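You operate a simulated robot arm through the tools that you are given. There is no shell and no other tool.

Carry out the task below with a simulated robot arm. There is one attempt and no reset: what you move stays moved.

TASK
Let the hose pressure off, then give nipple C two strokes of grease.
Fine: move the coupler over, close the valve to pump and open it after; grease no other nipple.

The check looks at the end state, three seconds after you hand in, the way a careful person would. Anything else that was tipped, shoved, dropped, spilled or broken makes it a failure.

THE ROBOT
A 7-joint arm with a two-finger parallel gripper, fixed in place. Base frame: the origin is on the floor under the middle of its stand, x ahead of it, y to its left, z up; the work surface is at about z = 0.84. Readings come in m, rad, newtons and seconds.
With the tool pointing down near the work surface it reaches from about 0.3 to 0.7 m from the base axis. Its first joint turns from -1.152 to 1.152 rad. Payload 1.57 kg.
The tool frame sits at the grasp point between the pads (the TCP): z along the fingers, y along the line on which they close. The tips reach 0.03 m beyond it. The gripper opens to 0.11 m. The fingers are 0.024 m wide and 0.012 m thick; the gripper's body (0.048 by 0.112 m) begins 0.078 m behind the TCP.
Orientation is that of the tool frame in the base frame, as a unit quaternion [x, y, z, w]. With the fingers straight down and closing along the base's y, the tool's x points along the base's -x, its y along +y and its z along -z.

THE INTERFACE
- The arm moves only by the tool jog_arm. Its argument "rows" is a list of rows, each a list of 3 entries, a list of its own where there are three numbers: the shift along the tool's x, y, z in units of 30 mm (1.0 is 30 mm), then the turn, a rotation vector about the tool's x, y, z in units of 4 degrees (1.0 is 4 degrees), then the closure in counts, from 0 (fully open) to 255 (shut). In form: [[[dx, dy, dz], [rx, ry, rz], claw], ...]. A call has 1 to 20 rows; each row shifts and turns the commanded pose from where the row before left it, along the tool's axes as they then stand. A call with a number of a shift or a turn outside -1 to 1 is refused whole. A row lasts 0.2 s, in which the tool goes at most 0.05 m and 0.15 rad; a call with a longer step from one row to the next is refused whole, and so is a gripper value outside its range. Where a pose cannot be reached the arm comes as near as it can. A force on the tool above 40 N (or 10 N above the force at the start of the call, whichever is more), or a blocked arm, ends the call early, and 0.2 s more pass. Each finger travels about 0.108 m/s and halts on what it meets, pressing with about 29 N; the grip force reading is that of the motor and also rises with nothing between the fingers. The clock runs only during rows and for 0.2 s after the last one: add rows that do not move to give the fingers time. The reply holds the time, the measured pose of the TCP, the force on the tool along the base axes, the opening and the grip force, in the units named above and with some noise, with the torque about the TCP (base axes, N m) and any sound that the robot's microphone picked up.
- Cameras (640 x 400 px; columns grow to the right, rows downward): "scene" is fixed at [0.1731, -0.3955, 1.4071]; the picture's right is [0.72, -0.70, 0.00], its down [-0.38, -0.39, -0.84] and it looks along [0.59, 0.60, -0.54] (base axes); focal length 224 px, centre (320, 200). "wrist" rides on the gripper at [0.07, 0.016, -0.141] in the tool frame; the picture's right is [-0.23, 0.97, 0.00], its down [-0.86, -0.20, -0.48] and it looks along [-0.47, -0.11, 0.88] (tool axes); focal length 222 px, centre (320, 200). There is no depth. A picture from a camera that has moved, and an enlarged one, comes with that camera's place and axes in the base frame and with its lens.
- capture(camera): a new picture of that camera. The clock stands still meanwhile.
- close_up(camera, box): a new picture of the part [left, top, right, bottom] of that camera's present view, enlarged. The clock stands still meanwhile.
- job_done(): hands the job in; it is judged then, once.

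Nothing tells you positions but the pictures and the camera data. Unless the task says otherwise, let go and move clear before handing in.

The tools are called after "Request:" by a JSON object that holds its "name" and its "arguments". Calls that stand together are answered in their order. jog_arm: Moves the arm, as the interface text tells. Its arguments: {"type":"object","properties":{"rows":{"type":"array","items":{"type":"array"}}},"required":["rows"]} The other tools are called the same way: capture (camera) takes a picture; close_up (camera, box) takes an enlarged picture of a part of a camera's view; job_done () hands the job in.

At the start:

```text
time: 0.0
position: [0.3676, 0.0496, 1.3236]
orientation: [0.0, 1.0, 0.0, 0.0]
contact_force: [0.4, 0.0, -0.1]
wrist_torque: [-0.02, 0.0, -0.01]
opening: 0.1098
grasp_force: 0.0
```

scene: 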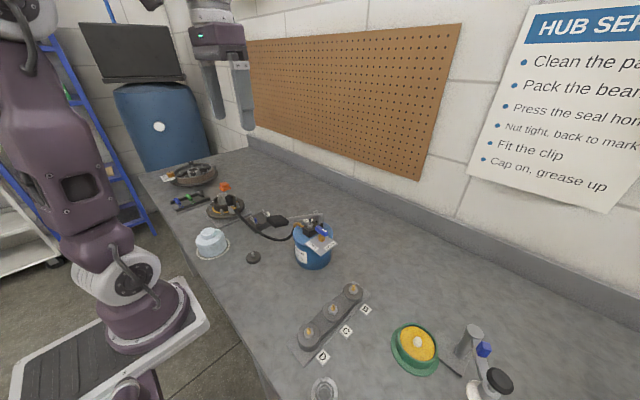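
wrist: 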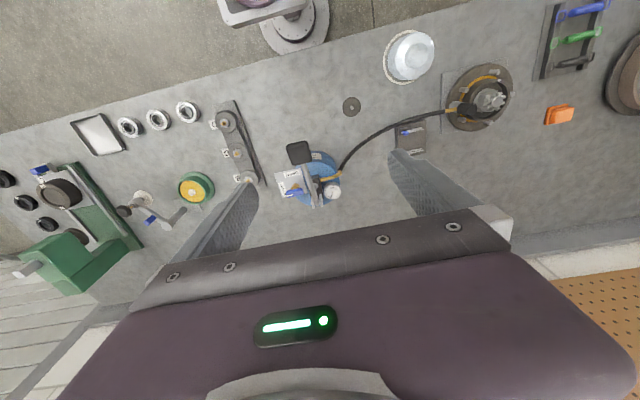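

I see a bench with a blue grease pump, a hose, a bar with nipples labelled B, C, D, and other hub tools. I'll take enlarged looks before moving anything.

Request:
{"name": "close_up", "arguments": {"camera": "scene", "box": [180, 170, 380, 295]}}

Request:
{"name": "close_up", "arguments": {"camera": "scene", "box": [270, 260, 430, 360]}}

Request:
{"name": "close_up", "arguments": {"camera": "wrist", "box": [260, 60, 520, 220]}}

Request:
{"name": "close_up", "arguments": {"camera": "wrist", "box": [180, 90, 300, 200]}}

```text
3.20 times, centred on (280, 232) of scene
camera zoom: at [0.1731, -0.3955, 1.4071], right [0.72, -0.7, 0.0], down [-0.38, -0.39, -0.84], along [0.59, 0.6, -0.54], focal length 715 px, centre (448, 96)
```

zoom: 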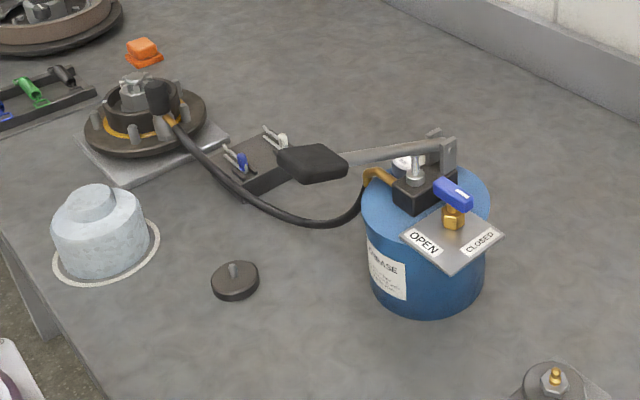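

```text
4.00 times, centred on (350, 310) of scene
camera zoom: at [0.1731, -0.3955, 1.4071], right [0.72, -0.7, 0.0], down [-0.38, -0.39, -0.84], along [0.59, 0.6, -0.54], focal length 894 px, centre (200, -240)
```

zoom: 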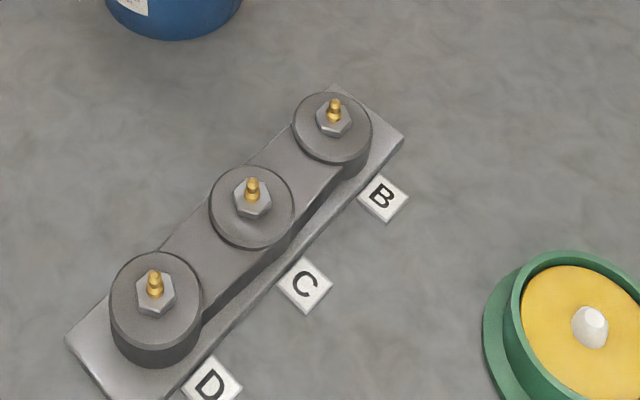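

```text
2.46 times, centred on (390, 140) of wrist
camera zoom: at [0.2977, 0.0648, 1.4649], right [0.23, 0.97, 0.0], down [0.86, -0.2, 0.48], along [0.47, -0.11, -0.88], focal length 547 px, centre (148, 348)
```

zoom: 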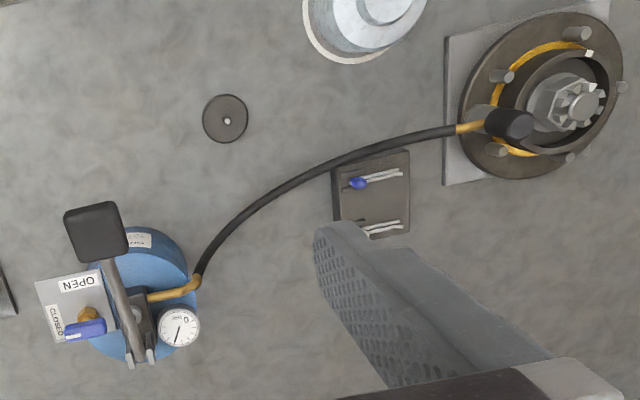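

```text
3.64 times, centred on (240, 145) of wrist
camera zoom: at [0.2977, 0.0648, 1.4649], right [0.23, 0.97, 0.0], down [0.86, -0.2, 0.48], along [0.47, -0.11, -0.88], focal length 808 px, centre (611, 400)
```

zoom: 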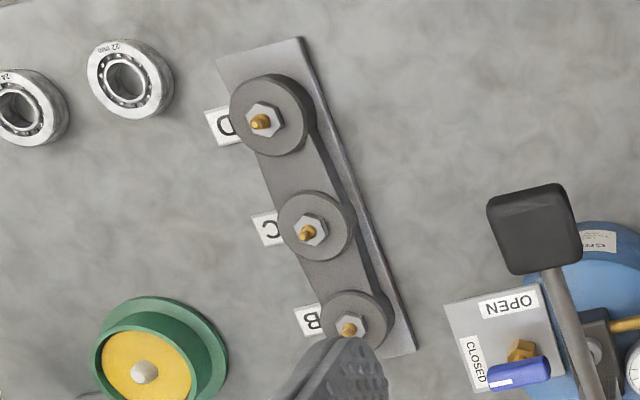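

The coupler sits on the hub's nipple (far left of bench), and nipple C is at about (0.418, -0.19, 0.89). The pump valve lever is near (0.52, -0.05, 0.99) and the handle grip near (0.41, 0.0, 1.06). I'll move in closer above the pump to look at the valve lever first.

Request:
{"name": "jog_arm", "arguments": {"rows": [[[-0.9, -0.67, 0.9], [0, 0, 0], 0], [[-0.9, -0.67, 0.9], [0, 0, 0], 0], [[-0.9, -0.67, 0.9], [0, 0, 0], 0], [[-0.9, -0.67, 0.9], [0, 0, 0], 0], [[0, 0, 0], [0, 0, 0], 0]]}}

Request:
{"name": "capture", "arguments": {"camera": "wrist"}}

Request:
{"name": "close_up", "arguments": {"camera": "scene", "box": [280, 200, 350, 275]}}

```text
time: 1.2
position: [0.4737, -0.0327, 1.2147]
orientation: [0.0, 1.0, 0.0, 0.0]
contact_force: [0.6, -0.3, 0.7]
wrist_torque: [-0.04, 0.02, 0.0]
opening: 0.1099
grasp_force: 0.0
```

```text
taken
camera wrist: at [0.4046, -0.0168, 1.356], right [0.23, 0.97, 0.0], down [0.86, -0.2, 0.48], along [0.47, -0.11, -0.88], focal length 222 px, centre (320, 200)
```

wrist: 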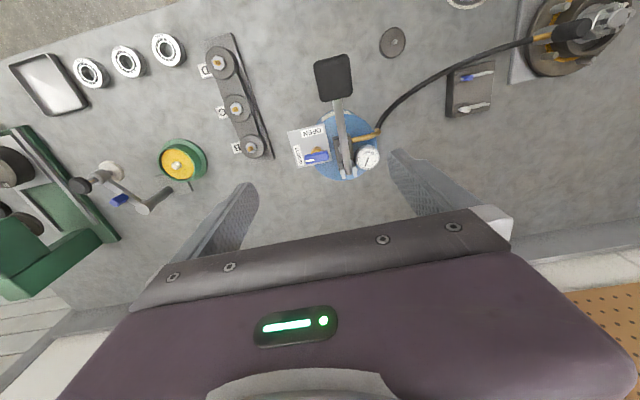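

```text
5.33 times, centred on (315, 238) of scene
camera zoom: at [0.1731, -0.3955, 1.4071], right [0.72, -0.7, 0.0], down [-0.38, -0.39, -0.84], along [0.59, 0.6, -0.54], focal length 1192 px, centre (347, 0)
```

zoom: 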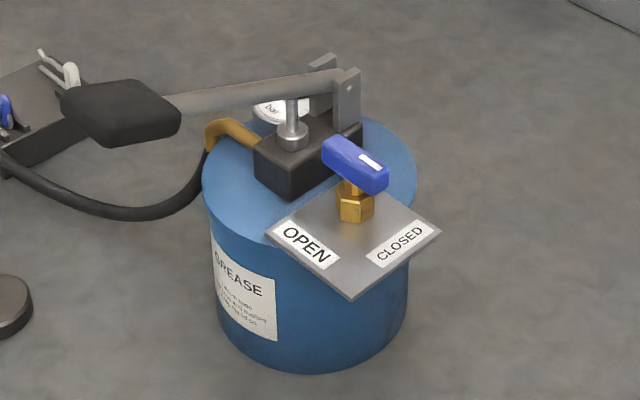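

Request:
{"name": "close_up", "arguments": {"camera": "wrist", "box": [270, 40, 410, 190]}}

Request:
{"name": "close_up", "arguments": {"camera": "wrist", "box": [500, 0, 640, 90]}}

Request:
{"name": "close_up", "arguments": {"camera": "scene", "box": [195, 175, 255, 225]}}

```text
2.67 times, centred on (340, 115) of wrist
camera zoom: at [0.4046, -0.0168, 1.356], right [0.23, 0.97, 0.0], down [0.86, -0.2, 0.48], along [0.47, -0.11, -0.88], focal length 592 px, centre (267, 427)
```

zoom: 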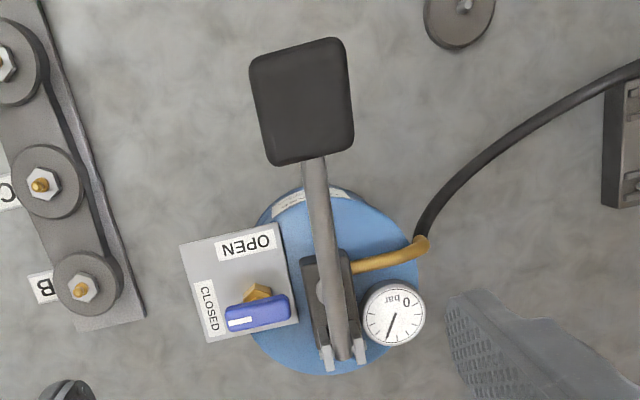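

```text
4.44 times, centred on (570, 45) of wrist
camera zoom: at [0.4046, -0.0168, 1.356], right [0.23, 0.97, 0.0], down [0.86, -0.2, 0.48], along [0.47, -0.11, -0.88], focal length 987 px, centre (-791, 889)
```

zoom: 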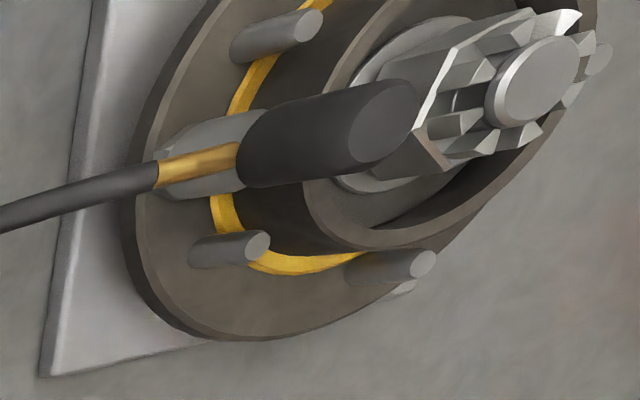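

```text
8.00 times, centred on (225, 200) of scene
camera zoom: at [0.1731, -0.3955, 1.4071], right [0.72, -0.7, 0.0], down [-0.38, -0.39, -0.84], along [0.59, 0.6, -0.54], focal length 1788 px, centre (1080, 200)
```

zoom: 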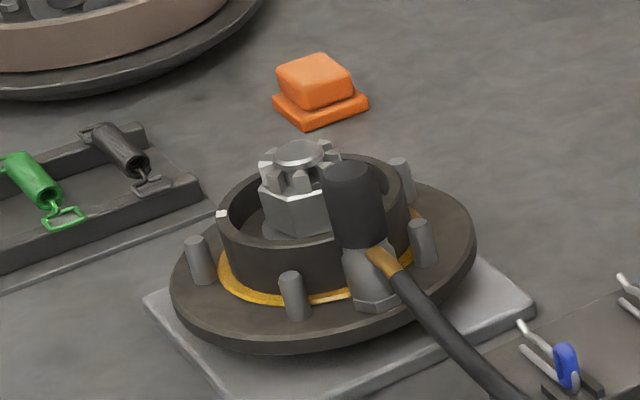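

The blue bar knob's white mark points at CLOSED and the gauge shows pressure. The coupler stands upright on the far hub's nipple. I plan to grip the valve bar across its width and turn it clockwise (seen from above) to OPEN, so I first yaw the tool 90° above the pump.

Request:
{"name": "jog_arm", "arguments": {"rows": [[[0, 0, 0], [0, 0, -1], 0], [[0, 0, 0], [0, 0, -1], 0], [[0, 0, 0], [0, 0, -1], 0], [[0, 0, 0], [0, 0, -1], 0], [[0, 0, 0], [0, 0, -1], 0], [[0, 0, 0], [0, 0, -1], 20], [[0, 0, 0], [0, 0, -1], 40], [[0, 0, 0], [0, 0, -1], 60], [[0, 0, 0], [0, 0, -1], 80], [[0, 0, 0], [0, 0, -1], 100], [[0, 0, 0], [0, 0, -1], 120], [[0, 0, 0], [0, 0, -1], 139], [[0, 0, 0], [0, 0, -1], 139], [[0, 0, 0], [0, 0, -1], 139], [[0, 0, 0], [0, 0, -1], 139], [[0, 0, 0], [0, 0, -1], 139], [[0, 0, 0], [0, 0, -1], 139], [[0, 0, 0], [0, 0, -1], 139], [[0, 0, 0], [0, 0, -1], 139], [[0, 0, 0], [0, 0, -1], 139]]}}

Request:
{"name": "jog_arm", "arguments": {"rows": [[[0, 0, 0], [0, 0, -1], 139], [[0, 0, 0], [0, 0, -1], 139], [[0, 0, 0], [0, 0, -0.5], 139], [[0, 0, 0], [0, 0, 0], 139]]}}

Request:
{"name": "capture", "arguments": {"camera": "wrist"}}

Request:
{"name": "capture", "arguments": {"camera": "scene"}}

```text
time: 5.4
position: [0.4757, -0.0308, 1.2162]
orientation: [-0.643, 0.766, 0.001, 0.0]
contact_force: [-0.2, 0.3, 0.1]
wrist_torque: [0.01, -0.01, -0.03]
opening: 0.05
grasp_force: 0.0
```

```text
time: 6.4
position: [0.4755, -0.0312, 1.216]
orientation: [-0.707, 0.707, 0.0, 0.0]
contact_force: [-1.0, 0.0, 0.3]
wrist_torque: [0.0, -0.02, 0.03]
opening: 0.0502
grasp_force: 0.1
```

```text
taken
camera wrist: at [0.4594, -0.1016, 1.3568], right [-0.97, 0.23, 0.0], down [0.2, 0.86, 0.48], along [0.11, 0.47, -0.88], focal length 222 px, centre (320, 200)
```

wrist: 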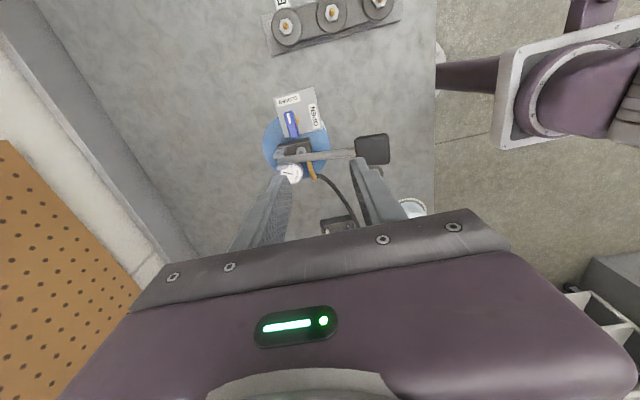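

```text
taken
```

scene: 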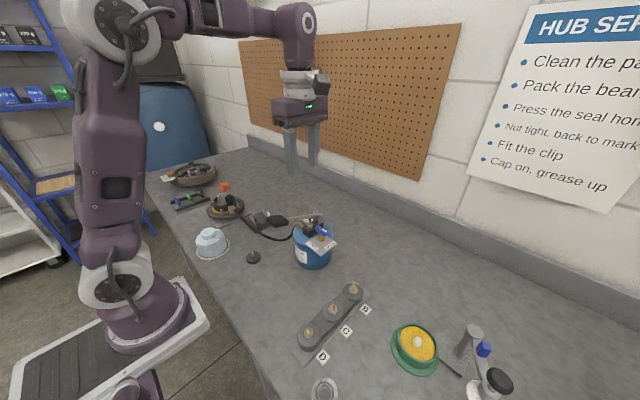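

The yaw works and the fingers are about 0.05 m apart. I'll zoom on the valve from here to fix its position.

Request:
{"name": "close_up", "arguments": {"camera": "wrist", "box": [250, 75, 410, 185]}}

```text
3.64 times, centred on (330, 130) of wrist
camera zoom: at [0.4594, -0.1016, 1.3568], right [-0.97, 0.23, 0.0], down [0.2, 0.86, 0.48], along [0.11, 0.47, -0.88], focal length 808 px, centre (284, 454)
```

zoom: 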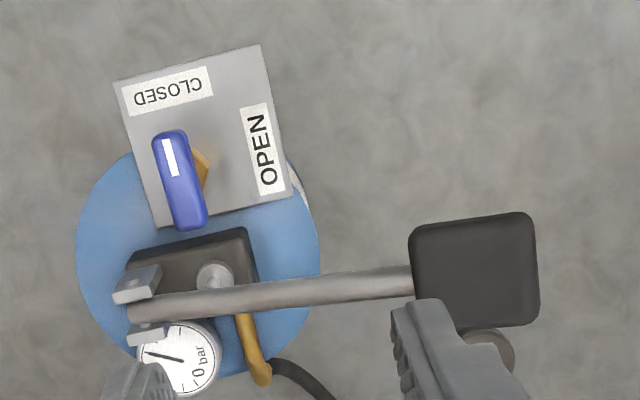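

The bar centre is about (0.518, -0.049), top at z ≈ 0.989, and the label plate is at z ≈ 0.953. I'll go above it and start down, stopping short to check.

Request:
{"name": "jog_arm", "arguments": {"rows": [[[0.3, -0.7, 0.8], [0, 0, 0], 139], [[0.3, -0.7, 0.8], [0, 0, 0], 139], [[0, 0, 0.8], [0, 0, 0], 139], [[0, 0, 0.8], [0, 0, 0], 139], [[0, 0, 0.8], [0, 0, 0], 139], [[0, 0, 0], [0, 0, 0], 139]]}}

Request:
{"name": "capture", "arguments": {"camera": "wrist"}}

Request:
{"name": "close_up", "arguments": {"camera": "scene", "box": [260, 140, 380, 275]}}

```text
time: 7.8
position: [0.5184, -0.0488, 1.0957]
orientation: [0.708, -0.706, 0.0, 0.0]
contact_force: [0.7, -0.3, -0.6]
wrist_torque: [0.0, 0.0, -0.02]
opening: 0.0503
grasp_force: 0.0
```

```text
taken
camera wrist: at [0.5014, -0.1194, 1.2367], right [-0.97, 0.23, 0.0], down [0.2, 0.86, 0.48], along [0.11, 0.47, -0.88], focal length 222 px, centre (320, 200)
```

wrist: 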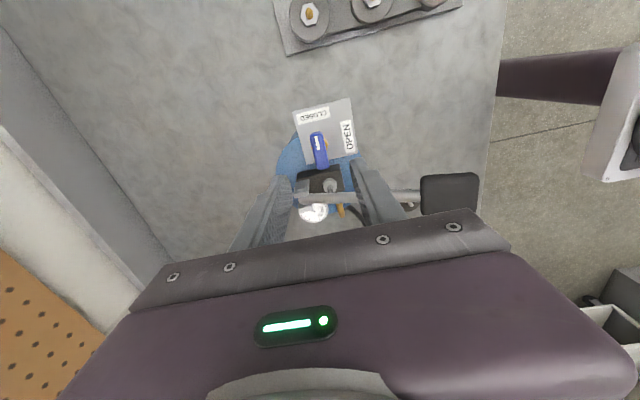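

```text
2.96 times, centred on (320, 208) of scene
camera zoom: at [0.1731, -0.3955, 1.4071], right [0.72, -0.7, 0.0], down [-0.38, -0.39, -0.84], along [0.59, 0.6, -0.54], focal length 662 px, centre (320, 178)
```

zoom: 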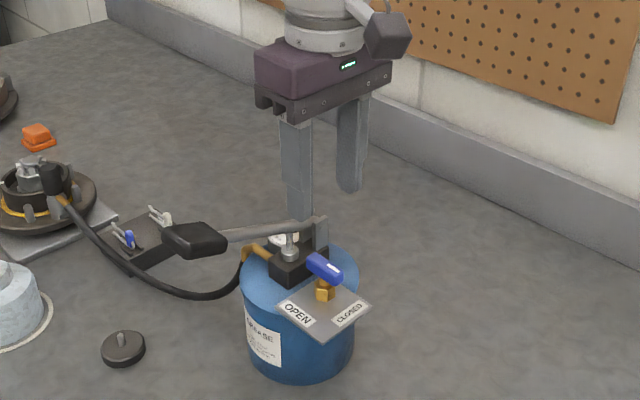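

The bar lies centred between the fingers and they clear the pump lever. I'm descending to straddle the bar without closing yet.

Request:
{"name": "jog_arm", "arguments": {"rows": [[[0, 0, 0.8], [0, 0, 0], 139], [[0, 0, 0.8], [0, 0, 0], 139], [[0, 0, 0.6], [0, 0, 0], 139], [[0, 0, 0.5], [0, 0, 0], 139], [[0, 0, 0.4], [0, 0, 0], 139], [[0, 0, 0], [0, 0, 0], 139]]}}

Request:
{"name": "capture", "arguments": {"camera": "wrist"}}

Request:
{"name": "close_up", "arguments": {"camera": "scene", "box": [270, 180, 360, 275]}}

```text
time: 9.2
position: [0.5177, -0.049, 1.0034]
orientation: [-0.707, 0.707, 0.0, -0.001]
contact_force: [-0.2, 0.1, 0.0]
wrist_torque: [-0.01, 0.0, 0.03]
opening: 0.0503
grasp_force: 0.0
```

```text
taken
camera wrist: at [0.5016, -0.1196, 1.144], right [-0.97, 0.23, 0.0], down [0.2, 0.86, 0.48], along [0.11, 0.47, -0.88], focal length 222 px, centre (320, 200)
```

wrist: 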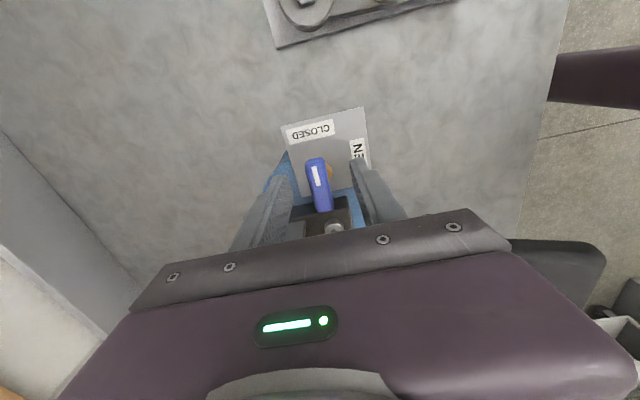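

```text
4.21 times, centred on (315, 228) of scene
camera zoom: at [0.1731, -0.3955, 1.4071], right [0.72, -0.7, 0.0], down [-0.38, -0.39, -0.84], along [0.59, 0.6, -0.54], focal length 941 px, centre (341, 84)
```

zoom: 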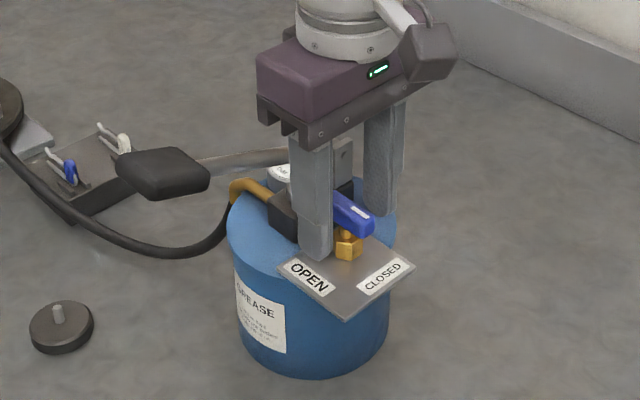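

The fingers straddle the bar cleanly. Now I close on it.

Request:
{"name": "jog_arm", "arguments": {"rows": [[[0, 0, 0], [0, 0, 0], 200], [[0, 0, 0], [0, 0, 0], 235], [[0, 0, 0], [0, 0, 0], 240], [[0, 0, 0], [0, 0, 0], 240]]}}

```text
time: 10.2
position: [0.5181, -0.0499, 1.0036]
orientation: [0.707, -0.707, 0.001, 0.0]
contact_force: [2.8, -1.0, -2.8]
wrist_torque: [-0.12, -0.02, 0.02]
opening: 0.015
grasp_force: 31.2
```

The bar is gripped (15 mm between the pads). I'll turn it about 40° first and check it follows.

Request:
{"name": "jog_arm", "arguments": {"rows": [[[0, 0, 0], [0, 0, 0.5], 240], [[0, 0, 0], [0, 0, 1], 240], [[0, 0, 0], [0, 0, 1], 240], [[0, 0, 0], [0, 0, 1], 240], [[0, 0, 0], [0, 0, 1], 240], [[0, 0, 0], [0, 0, 1], 240], [[0, 0, 0], [0, 0, 1], 240], [[0, 0, 0], [0, 0, 1], 240], [[0, 0, 0], [0, 0, 1], 240], [[0, 0, 0], [0, 0, 1], 240], [[0, 0, 0], [0, 0, 1], 240]]}}

Request:
{"name": "close_up", "arguments": {"camera": "scene", "box": [270, 180, 360, 275]}}

```text
time: 12.6
position: [0.5185, -0.0484, 1.0021]
orientation: [-0.406, 0.914, 0.001, -0.002]
contact_force: [5.2, 10.6, -5.4]
wrist_torque: [0.73, -0.69, -0.01]
opening: 0.0146
grasp_force: 30.8
```

```text
4.21 times, centred on (315, 228) of scene
camera zoom: at [0.1733, -0.3952, 1.4071], right [0.72, -0.7, 0.0], down [-0.38, -0.39, -0.84], along [0.59, 0.6, -0.54], focal length 941 px, centre (341, 84)
```

zoom: 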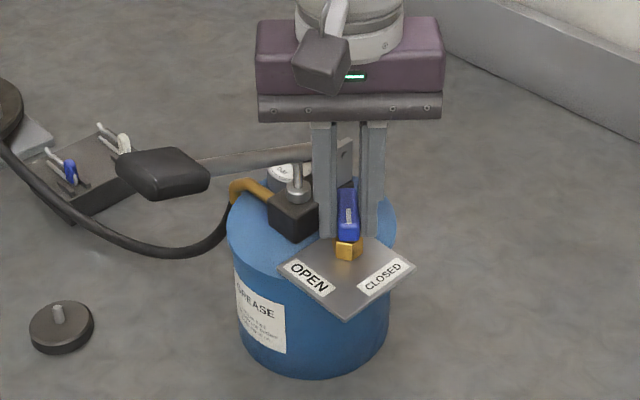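

The bar follows the gripper; side forces are modest. Continuing toward OPEN.

Request:
{"name": "jog_arm", "arguments": {"rows": [[[0, 0, 0], [0, 0, 1], 240], [[0, 0, 0], [0, 0, 1], 240], [[0, 0, 0], [0, 0, 1], 240], [[0, 0, 0], [0, 0, 1], 240], [[0, 0, 0], [0, 0, 1], 240], [[0, 0, 0], [0, 0, 1], 240]]}}

```text
time: 14.0
position: [0.5165, -0.0482, 1.0034]
orientation: [-0.207, 0.978, 0.0, 0.0]
contact_force: [-3.3, 14.0, 17.8]
wrist_torque: [-0.04, 0.59, -0.01]
opening: 0.0149
grasp_force: 31.3
```

Request:
{"name": "close_up", "arguments": {"camera": "scene", "box": [270, 180, 360, 275]}}

Request:
{"name": "capture", "arguments": {"camera": "wrist"}}

```text
4.21 times, centred on (315, 228) of scene
camera zoom: at [0.1727, -0.3951, 1.4072], right [0.72, -0.7, 0.0], down [-0.38, -0.39, -0.84], along [0.59, 0.6, -0.54], focal length 941 px, centre (341, 84)
```

zoom: 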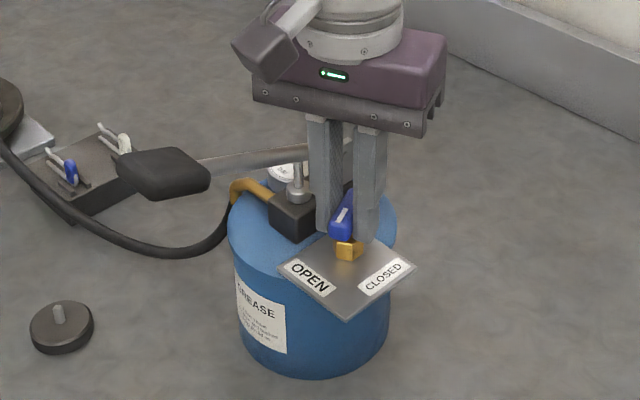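

```text
taken
camera wrist: at [0.4469, -0.0629, 1.1441], right [-0.19, 0.98, 0.0], down [0.86, 0.16, 0.48], along [0.47, 0.09, -0.88], focal length 222 px, centre (320, 200)
```

wrist: 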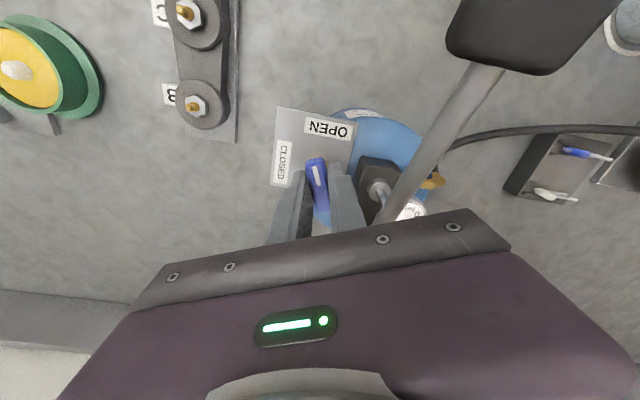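

The bar is about 66° through its turn. I'll finish the last 24°, easing slightly to relieve the side load.

Request:
{"name": "jog_arm", "arguments": {"rows": [[[0, 0.03, -0.03], [0, 0, 1], 240], [[0, 0.02, 0], [0, 0, 1], 240], [[0, 0, 0], [0, 0, 1], 240], [[0, 0, 0], [0, 0, 1], 240]]}}

Request:
{"name": "jog_arm", "arguments": {"rows": [[[0, 0, 0], [0, 0, 1], 240], [[0, 0, 0], [0, 0, 1], 240], [[0, 0, 0], [0, 0, 0], 240]]}}

Request:
{"name": "capture", "arguments": {"camera": "wrist"}}

Request:
{"name": "close_up", "arguments": {"camera": "scene", "box": [270, 180, 360, 275]}}

```text
time: 15.0
position: [0.5172, -0.0497, 1.0036]
orientation: [-0.069, 0.998, -0.001, 0.0]
contact_force: [9.9, -3.7, -19.5]
wrist_torque: [0.09, -0.53, -0.05]
opening: 0.015
grasp_force: 30.6
```

```text
time: 15.8
position: [0.5166, -0.048, 1.0029]
orientation: [0.001, 1.0, 0.0, -0.002]
contact_force: [1.2, -8.4, -22.5]
wrist_torque: [-0.06, -0.16, -0.04]
opening: 0.0149
grasp_force: 31.1
```

```text
taken
camera wrist: at [0.4478, -0.0326, 1.1444], right [0.23, 0.97, 0.0], down [0.86, -0.2, 0.48], along [0.46, -0.11, -0.88], focal length 222 px, centre (320, 200)
```

wrist: 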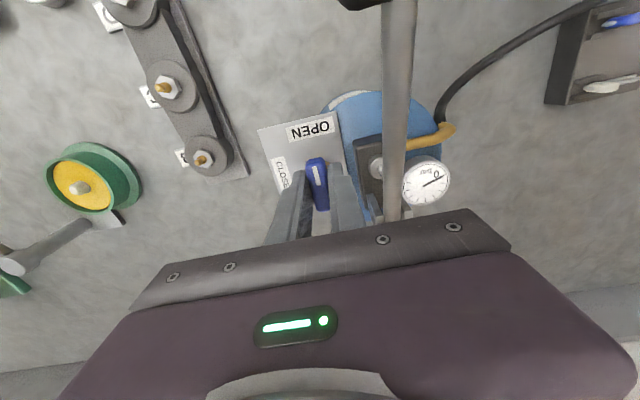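

```text
4.21 times, centred on (315, 228) of scene
camera zoom: at [0.1735, -0.3958, 1.4069], right [0.72, -0.7, 0.0], down [-0.38, -0.39, -0.84], along [0.59, 0.6, -0.54], focal length 941 px, centre (341, 84)
```

zoom: 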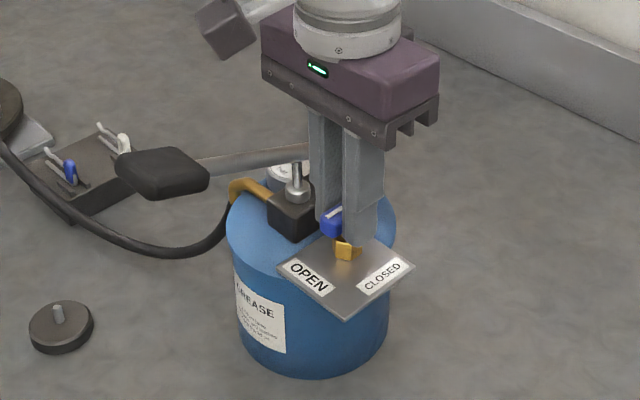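

Request:
{"name": "close_up", "arguments": {"camera": "wrist", "box": [360, 120, 480, 220]}}

Request:
{"name": "close_up", "arguments": {"camera": "wrist", "box": [250, 100, 360, 220]}}

```text
4.00 times, centred on (420, 170) of wrist
camera zoom: at [0.4478, -0.0326, 1.1444], right [0.23, 0.97, 0.0], down [0.86, -0.2, 0.48], along [0.46, -0.11, -0.88], focal length 888 px, centre (-80, 320)
```

zoom: 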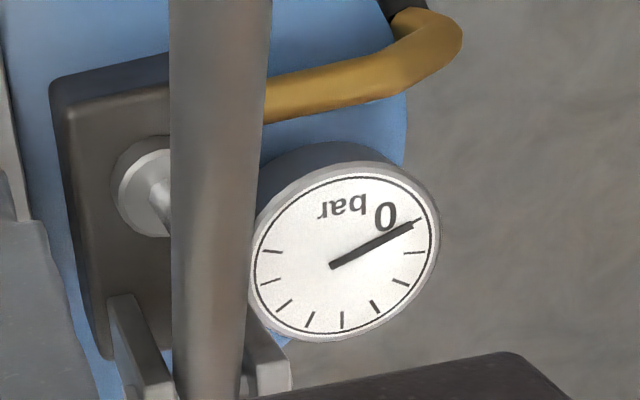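

```text
3.33 times, centred on (305, 160) of wrist
camera zoom: at [0.4478, -0.0326, 1.1444], right [0.23, 0.97, 0.0], down [0.86, -0.2, 0.48], along [0.46, -0.11, -0.88], focal length 740 px, centre (370, 333)
```

zoom: 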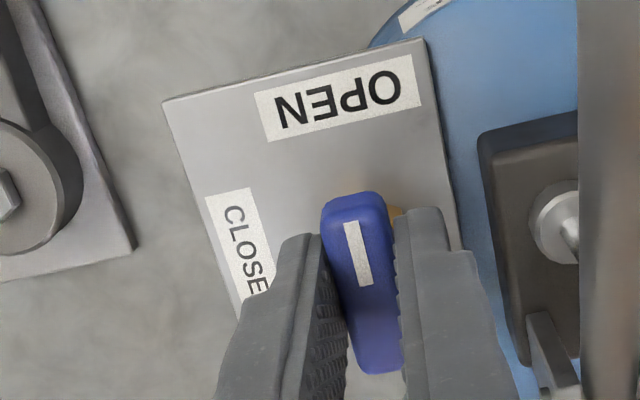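

The gauge reads zero and the bar points at OPEN. I'll open the fingers only slightly, lift straight off, and then head for the coupler.

Request:
{"name": "jog_arm", "arguments": {"rows": [[[0, 0, 0], [0, 0, 0], 200], [[0, 0, 0], [0, 0, 0], 200], [[0, 0, -0.5], [0, 0, 0], 200], [[0, 0, -1], [0, 0, 0], 200], [[0, 0, -1], [0, 0, 0], 200], [[0, 0, -1], [0, 0, 0], 200], [[0, 0, -1], [0, 0, 0], 200], [[0, 0, -1], [0, 0, 0], 200], [[0, 0, -1], [0, 0, 0], 150], [[0, 0, 0], [0, 0, 0], 100]]}}

Request:
{"name": "capture", "arguments": {"camera": "wrist"}}

Request:
{"name": "close_up", "arguments": {"camera": "scene", "box": [270, 180, 360, 275]}}

```text
time: 18.0
position: [0.516, -0.0482, 1.1972]
orientation: [0.001, 1.0, 0.0, 0.0]
contact_force: [0.2, -0.5, -0.4]
wrist_torque: [-0.02, 0.0, 0.0]
opening: 0.0668
grasp_force: 0.0
```

```text
taken
camera wrist: at [0.4472, -0.0318, 1.3393], right [0.23, 0.97, 0.0], down [0.86, -0.2, 0.48], along [0.47, -0.11, -0.88], focal length 222 px, centre (320, 200)
```

wrist: 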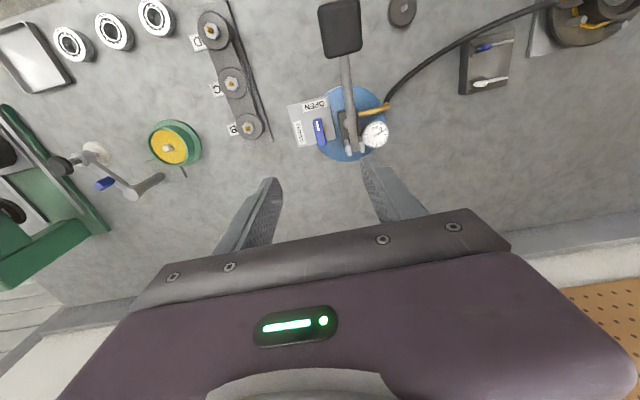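

```text
4.21 times, centred on (315, 228) of scene
camera zoom: at [0.1731, -0.3955, 1.4071], right [0.72, -0.7, 0.0], down [-0.38, -0.39, -0.84], along [0.59, 0.6, -0.54], focal length 941 px, centre (341, 84)
```

zoom: 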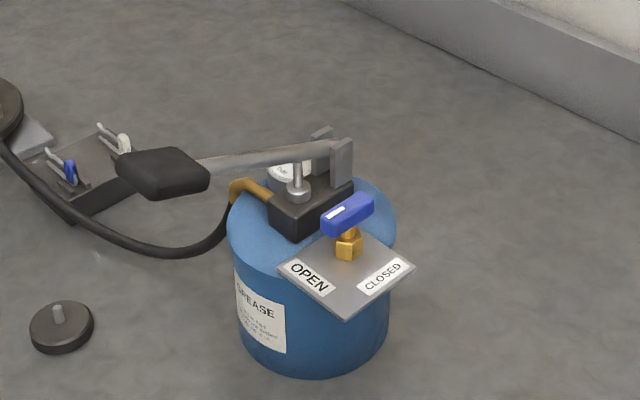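

The valve stays at OPEN. Now I move over to the coupler on the far hub, staying high.

Request:
{"name": "jog_arm", "arguments": {"rows": [[[0.3, 1, 0], [0, 0, 0], 80], [[0.3, 1, 0], [0, 0, 0], 60], [[0.3, 1, 0], [0, 0, 0], 60], [[0.3, 1, 0], [0, 0, 0], 60], [[0.3, 1, 0], [0, 0, 0], 60], [[0.3, 1, 0], [0, 0, 0], 60], [[0.3, 1, 0], [0, 0, 0], 60], [[0.3, 1, 0], [0, 0, 0], 60], [[0.3, 1, 0], [0, 0, 0], 60], [[0.3, 1, 0], [0, 0, 0], 60], [[0.3, 1, 0], [0, 0, 0], 60], [[0.3, 1, 0], [0, 0, 0], 60], [[0, 0.4, 0], [0, 0, 0], 60], [[0, 0, 0], [0, 0, 0], 60]]}}

Request:
{"name": "capture", "arguments": {"camera": "wrist"}}

Request:
{"name": "close_up", "arguments": {"camera": "wrist", "box": [250, 60, 420, 190]}}

```text
time: 21.0
position: [0.4091, 0.324, 1.1979]
orientation: [0.0, 1.0, 0.0, 0.0]
contact_force: [-0.4, 0.2, -0.1]
wrist_torque: [0.02, -0.03, 0.04]
opening: 0.0841
grasp_force: 0.1
```

```text
taken
camera wrist: at [0.3391, 0.3397, 1.3394], right [0.23, 0.97, 0.0], down [0.86, -0.2, 0.48], along [0.47, -0.11, -0.88], focal length 222 px, centre (320, 200)
```

wrist: 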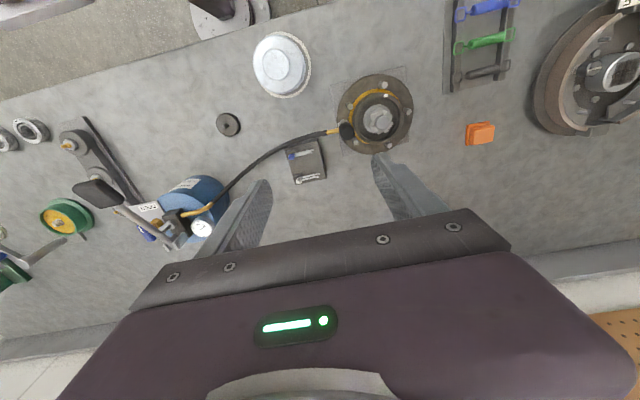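

```text
3.08 times, centred on (335, 125) of wrist
camera zoom: at [0.3391, 0.3397, 1.3394], right [0.23, 0.97, 0.0], down [0.86, -0.2, 0.48], along [0.47, -0.11, -0.88], focal length 684 px, centre (274, 431)
```

zoom: 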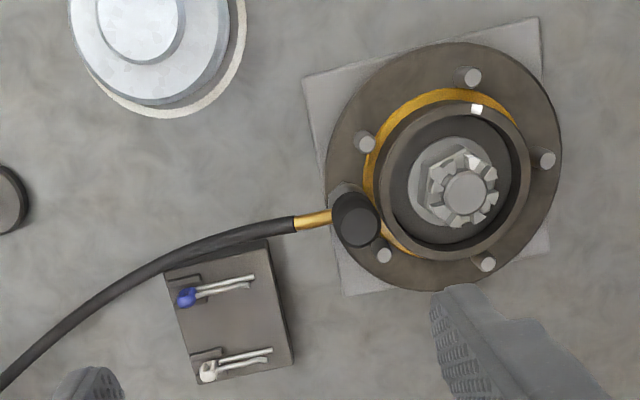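

The coupler stands at about (0.428, 0.368) with its top at z ≈ 0.957, hose exiting toward -y, hub ring and studs lower than 0.92. I'll yaw the tool the other way (-90° base) so the fingers close along x and the hose side can later swing round the front of the pump naturally.

Request:
{"name": "jog_arm", "arguments": {"rows": [[[0, 0, 0], [0, 0, 1], 60], [[0, 0, 0], [0, 0, 1], 60], [[0, 0, 0], [0, 0, 1], 60], [[0, 0, 0], [0, 0, 1], 60], [[0, 0, 0], [0, 0, 1], 60], [[0, 0, 0], [0, 0, 1], 60], [[0, 0, 0], [0, 0, 1], 60], [[0, 0, 0], [0, 0, 1], 60], [[0, 0, 0], [0, 0, 1], 60], [[0, 0, 0], [0, 0, 1], 60], [[0, 0, 0], [0, 0, 1], 80], [[0, 0, 0], [0, 0, 1], 100], [[0, 0, 0], [0, 0, 1], 120], [[0, 0, 0], [0, 0, 1], 139], [[0, 0, 0], [0, 0, 1], 139], [[0, 0, 0], [0, 0, 1], 139], [[0, 0, 0], [0, 0, 1], 139], [[0, 0, 0], [0, 0, 1], 139], [[0, 0, 0], [0, 0, 1], 139], [[0, 0, 0], [0, 0, 1], 139]]}}

Request:
{"name": "jog_arm", "arguments": {"rows": [[[0, 0, 0], [0, 0, 1], 139], [[0, 0, 0], [0, 0, 1], 139], [[0, 0, 0], [0, 0, 0.5], 139], [[0, 0, 0], [0, 0, 0], 139]]}}

Request:
{"name": "capture", "arguments": {"camera": "wrist"}}

Request:
{"name": "capture", "arguments": {"camera": "scene"}}

```text
time: 25.2
position: [0.4084, 0.3244, 1.1979]
orientation: [0.643, 0.766, 0.0, 0.0]
contact_force: [0.2, -0.3, -0.4]
wrist_torque: [-0.02, -0.02, 0.01]
opening: 0.05
grasp_force: 0.2
```

```text
time: 26.2
position: [0.4099, 0.3252, 1.1982]
orientation: [0.708, 0.706, 0.001, 0.001]
contact_force: [0.5, -0.6, -0.5]
wrist_torque: [0.0, -0.01, 0.0]
opening: 0.0501
grasp_force: 0.0
```

```text
taken
camera wrist: at [0.4255, 0.393, 1.3396], right [0.97, -0.23, 0.0], down [-0.2, -0.85, 0.48], along [-0.11, -0.47, -0.88], focal length 222 px, centre (320, 200)
```

wrist: 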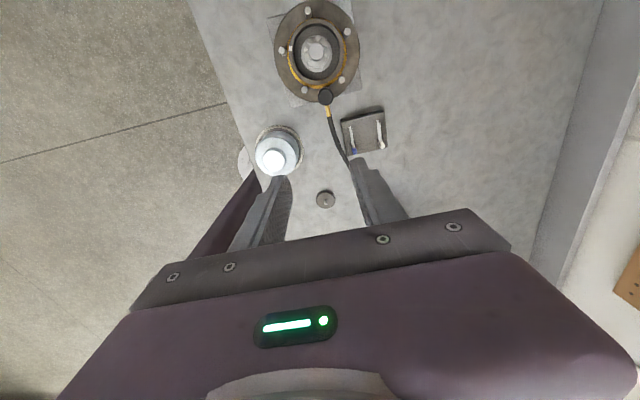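

```text
taken
```

scene: 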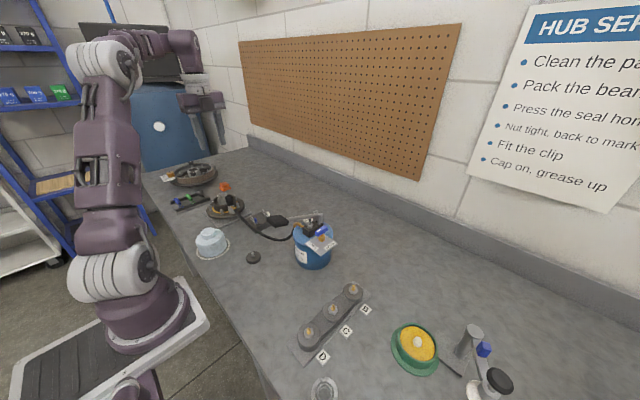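

Request:
{"name": "close_up", "arguments": {"camera": "wrist", "box": [270, 50, 390, 140]}}

```text
4.44 times, centred on (330, 95) of wrist
camera zoom: at [0.4255, 0.393, 1.3396], right [0.97, -0.23, 0.0], down [-0.2, -0.85, 0.48], along [-0.11, -0.47, -0.88], focal length 987 px, centre (276, 667)
```

zoom: 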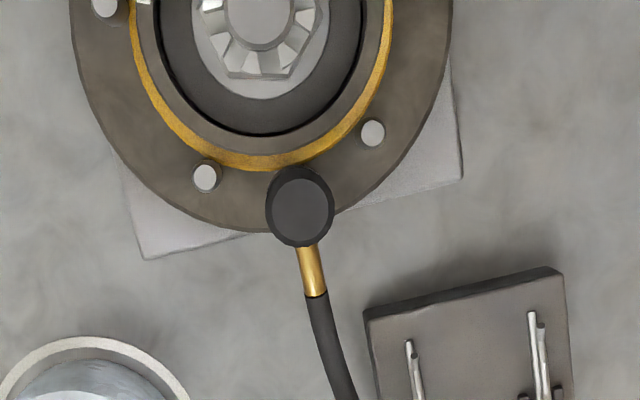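

Request:
{"name": "jog_arm", "arguments": {"rows": [[[0.7, 0.31, 0.6], [0, 0, 0], 139], [[0.7, 0.31, 0.6], [0, 0, 0], 139], [[0, 0, 0.9], [0, 0, 0], 139], [[0, 0, 0.9], [0, 0, 0], 139], [[0, 0, 0.9], [0, 0, 0], 139], [[0, 0, 0], [0, 0, 0], 139]]}}

Request:
{"name": "capture", "arguments": {"camera": "wrist"}}

Request:
{"name": "close_up", "arguments": {"camera": "scene", "box": [180, 130, 270, 230]}}

```text
time: 27.6
position: [0.4281, 0.3674, 1.0825]
orientation: [0.707, 0.707, 0.0, 0.0]
contact_force: [-0.3, 0.1, 0.7]
wrist_torque: [-0.03, -0.01, 0.01]
opening: 0.0502
grasp_force: 0.1
```

```text
taken
camera wrist: at [0.4446, 0.4354, 1.2228], right [0.97, -0.23, 0.0], down [-0.2, -0.86, 0.48], along [-0.11, -0.47, -0.88], focal length 222 px, centre (320, 200)
```

wrist: 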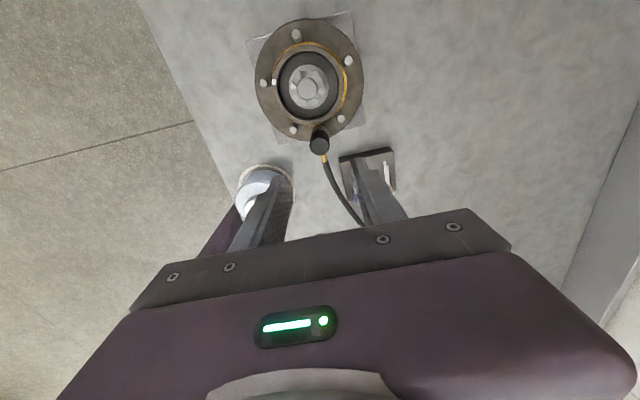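

```text
4.00 times, centred on (225, 180) of scene
camera zoom: at [0.1731, -0.3955, 1.4071], right [0.72, -0.7, 0.0], down [-0.38, -0.39, -0.84], along [0.59, 0.6, -0.54], focal length 894 px, centre (700, 280)
```

zoom: 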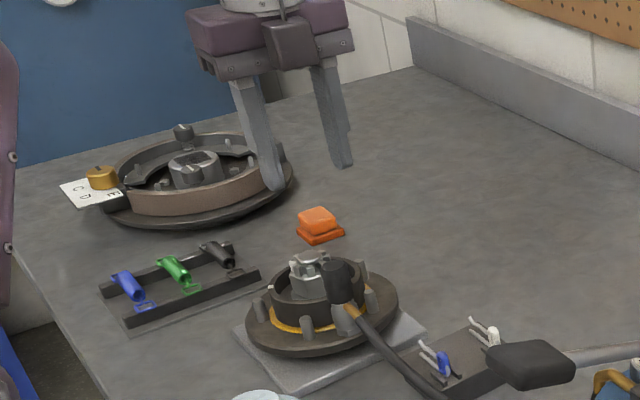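

The coupler is centred below the open fingers. Descending to straddle its black sleeve, tips staying above the ring rim and studs.

Request:
{"name": "jog_arm", "arguments": {"rows": [[[0, 0, 0.9], [0, 0, 0], 139], [[0, 0, 0.9], [0, 0, 0], 139], [[0, 0, 0.9], [0, 0, 0], 139], [[0, 0, 0.8], [0, 0, 0], 139], [[0, 0, 0.5], [0, 0, 0], 139], [[0, 0, 0.3], [0, 0, 0], 139], [[0, 0, 0], [0, 0, 0], 139]]}}

Request:
{"name": "close_up", "arguments": {"camera": "wrist", "box": [230, 60, 430, 240]}}

Request:
{"name": "close_up", "arguments": {"camera": "scene", "box": [180, 140, 270, 230]}}

```text
time: 29.2
position: [0.428, 0.3674, 0.9511]
orientation: [0.707, 0.707, -0.001, 0.0]
contact_force: [0.3, -0.5, 0.6]
wrist_torque: [0.02, 0.0, 0.0]
opening: 0.0499
grasp_force: 0.0
```

```text
2.22 times, centred on (330, 150) of wrist
camera zoom: at [0.4447, 0.4359, 1.0937], right [0.97, -0.23, 0.0], down [-0.2, -0.85, 0.48], along [-0.11, -0.47, -0.88], focal length 494 px, centre (298, 311)
```

zoom: 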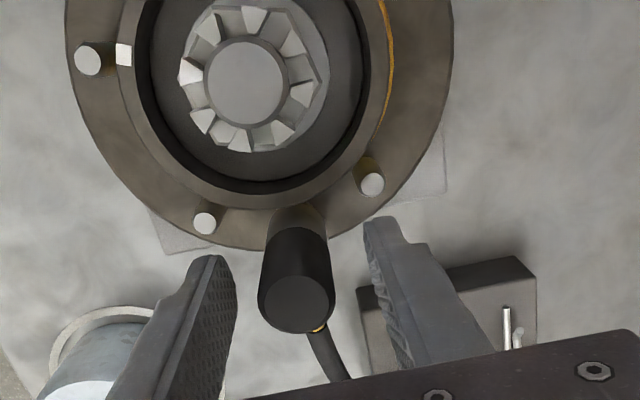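

```text
4.44 times, centred on (225, 185) of scene
camera zoom: at [0.1731, -0.3955, 1.4071], right [0.72, -0.7, 0.0], down [-0.38, -0.39, -0.84], along [0.59, 0.6, -0.54], focal length 994 px, centre (742, 267)
```

zoom: 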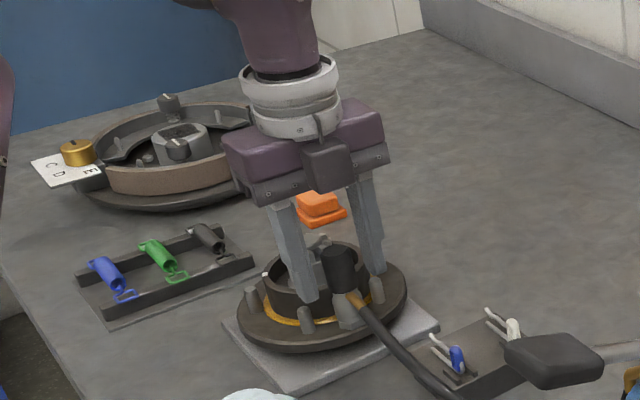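

The sleeve is centred between the pads. Closing on it now.

Request:
{"name": "jog_arm", "arguments": {"rows": [[[0, 0, 0], [0, 0, 0], 180], [[0, 0, 0], [0, 0, 0], 215], [[0, 0, 0], [0, 0, 0], 230], [[0, 0, 0], [0, 0, 0], 230]]}}

Request:
{"name": "close_up", "arguments": {"camera": "wrist", "box": [230, 60, 430, 240]}}

```text
time: 30.2
position: [0.43, 0.3675, 0.9528]
orientation: [0.707, 0.707, 0.0, 0.0]
contact_force: [0.4, 0.6, -0.9]
wrist_torque: [0.03, 0.0, -0.01]
opening: 0.0238
grasp_force: 28.6
```

```text
2.22 times, centred on (330, 150) of wrist
camera zoom: at [0.4448, 0.4359, 1.0939], right [0.97, -0.23, 0.0], down [-0.2, -0.86, 0.48], along [-0.11, -0.47, -0.88], focal length 494 px, centre (298, 311)
```

zoom: 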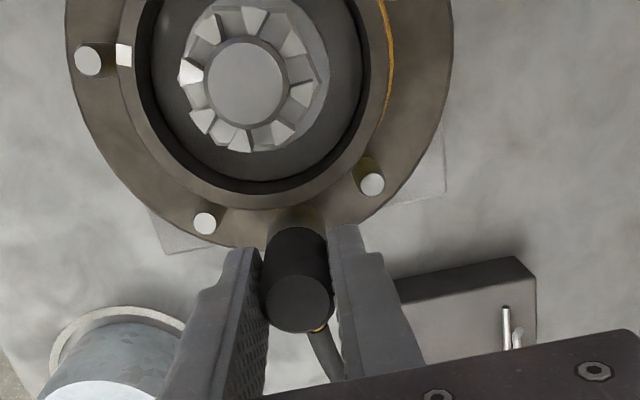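

The sleeve is held (24 mm). Pulling straight up gently.

Request:
{"name": "jog_arm", "arguments": {"rows": [[[0, 0, -0.15], [0, 0, 0], 235], [[0, 0, -0.2], [0, 0, 0], 235], [[0, 0, -0.3], [0, 0, 0], 235], [[0, 0, -0.3], [0, 0, 0], 235], [[0, 0, -0.4], [0, 0, 0], 235], [[0, 0, -0.4], [0, 0, 0], 235]]}}

Request:
{"name": "capture", "arguments": {"camera": "wrist"}}

Request:
{"name": "close_up", "arguments": {"camera": "scene", "box": [180, 140, 350, 280]}}

```text
time: 31.6
position: [0.4269, 0.367, 1.0052]
orientation: [0.708, 0.707, 0.0, 0.0]
contact_force: [0.4, 0.0, -1.3]
wrist_torque: [-0.02, 0.01, 0.05]
opening: 0.0237
grasp_force: 29.2
```

```text
taken
camera wrist: at [0.4441, 0.4352, 1.1464], right [0.97, -0.23, 0.0], down [-0.2, -0.85, 0.48], along [-0.11, -0.47, -0.88], focal length 222 px, centre (320, 200)
```

wrist: 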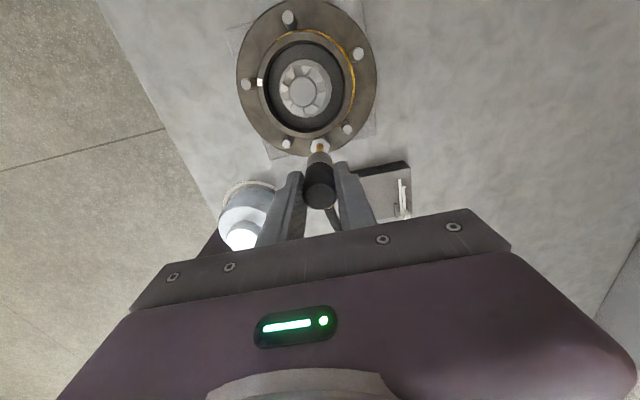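

```text
2.86 times, centred on (265, 210) of scene
camera zoom: at [0.1731, -0.3955, 1.4071], right [0.72, -0.7, 0.0], down [-0.38, -0.39, -0.84], along [0.59, 0.6, -0.54], focal length 639 px, centre (477, 171)
```

zoom: 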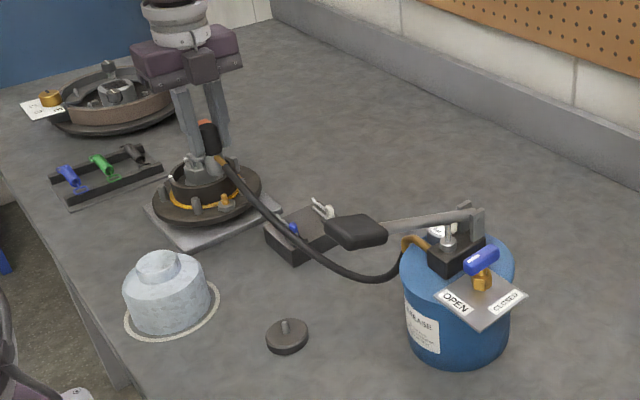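

The coupler came off cleanly and nipple A is visible beneath it. I'll check how the coupler sits in the grip before carrying it.

Request:
{"name": "close_up", "arguments": {"camera": "wrist", "box": [260, 120, 380, 220]}}

Request:
{"name": "close_up", "arguments": {"camera": "scene", "box": [210, 150, 260, 220]}}

```text
4.00 times, centred on (320, 170) of wrist
camera zoom: at [0.4441, 0.4352, 1.1464], right [0.97, -0.23, 0.0], down [-0.2, -0.85, 0.48], along [-0.11, -0.47, -0.88], focal length 888 px, centre (320, 320)
```

zoom: 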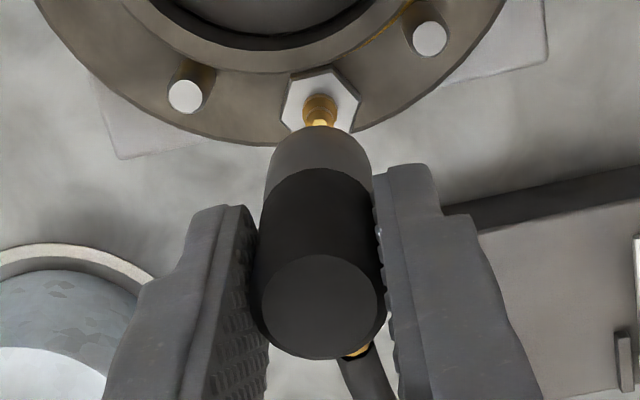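

```text
5.71 times, centred on (235, 185) of scene
camera zoom: at [0.1731, -0.3955, 1.4071], right [0.72, -0.7, 0.0], down [-0.38, -0.39, -0.84], along [0.59, 0.6, -0.54], focal length 1278 px, centre (806, 286)
```

zoom: 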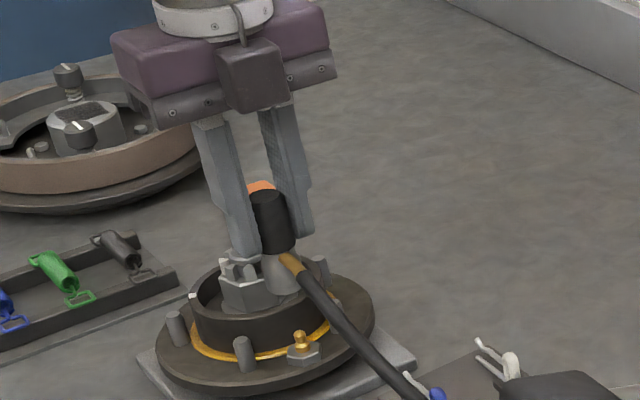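

The coupler hangs straight in the grip. I'll raise 30 mm more and take a reference picture of nipple A relative to the tool, to copy when aligning over C.

Request:
{"name": "jog_arm", "arguments": {"rows": [[[0, 0, -0.5], [0, 0, 0], 235], [[0, 0, -0.5], [0, 0, 0], 235], [[0, 0, 0], [0, 0, 0], 235]]}}

Request:
{"name": "close_up", "arguments": {"camera": "wrist", "box": [260, 120, 380, 220]}}

Request:
{"name": "capture", "arguments": {"camera": "scene"}}

```text
time: 32.4
position: [0.4261, 0.367, 1.0356]
orientation: [0.707, 0.707, 0.0, 0.0]
contact_force: [0.3, -0.3, -1.7]
wrist_torque: [-0.01, 0.01, -0.01]
opening: 0.0241
grasp_force: 29.5
```

```text
4.00 times, centred on (320, 170) of wrist
camera zoom: at [0.443, 0.4353, 1.1769], right [0.97, -0.23, 0.0], down [-0.2, -0.86, 0.48], along [-0.11, -0.47, -0.88], focal length 888 px, centre (320, 320)
```

zoom: 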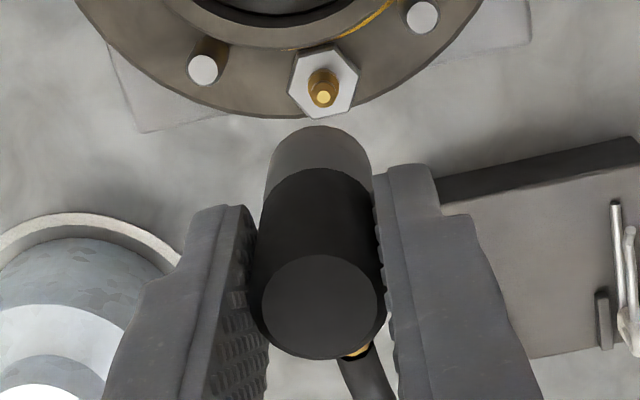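

```text
taken
```

scene: 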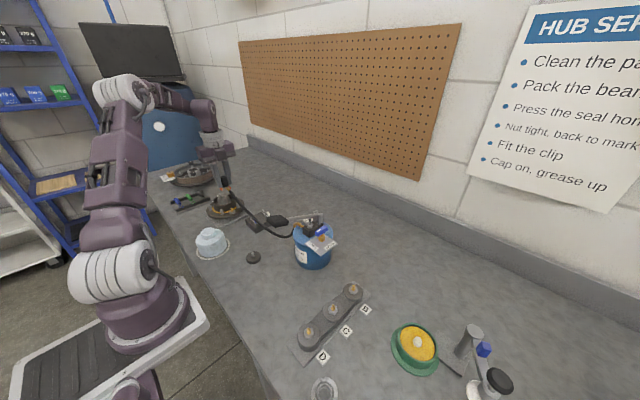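

Nipple A lies on column ~323 right under the tool axis, a good reference. Now I carry the coupler around the front of the pump, turning it gradually so its hose outlet keeps facing the pump.

Request:
{"name": "jog_arm", "arguments": {"rows": [[[-0.406, -0.167, 0], [0, 0, -1], 235], [[-0.3935, -0.1947, 0], [0, 0, -1], 235], [[-0.3789, -0.2217, 0], [0, 0, -1], 235], [[-0.3625, -0.2476, 0], [0, 0, -1], 235], [[-0.3444, -0.2723, 0], [0, 0, -1], 235], [[-0.3246, -0.2956, 0], [0, 0, -1], 235], [[-0.3031, -0.3176, 0], [0, 0, -1], 235], [[-0.2803, -0.3379, 0], [0, 0, -1], 235], [[-0.256, -0.3566, 0], [0, 0, -1], 235], [[-0.2305, -0.3736, 0], [0, 0, -1], 235]]}}

Request:
{"name": "capture", "arguments": {"camera": "scene"}}

Request:
{"name": "capture", "arguments": {"camera": "wrist"}}

```text
time: 34.6
position: [0.3769, 0.244, 1.0344]
orientation: [0.422, 0.907, 0.0, 0.0]
contact_force: [0.3, -0.5, -1.2]
wrist_torque: [0.0, -0.01, -0.04]
opening: 0.024
grasp_force: 29.5
```

```text
taken
```

scene: 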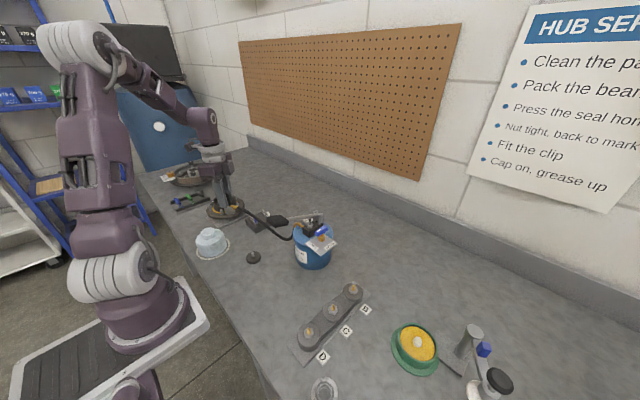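

```text
taken
camera wrist: at [0.345, 0.3075, 1.176], right [0.89, 0.45, 0.0], down [0.4, -0.78, 0.48], along [0.22, -0.43, -0.88], focal length 222 px, centre (320, 200)
```

wrist: 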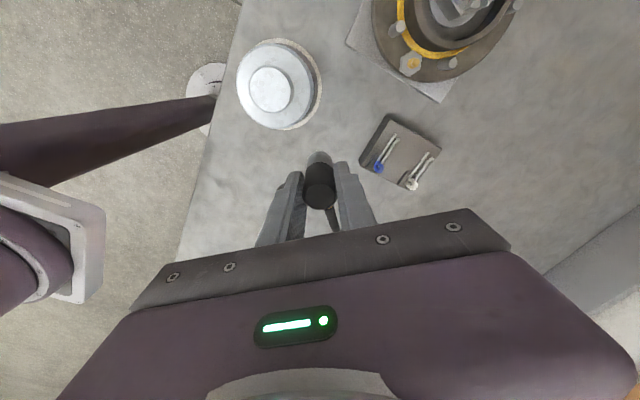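

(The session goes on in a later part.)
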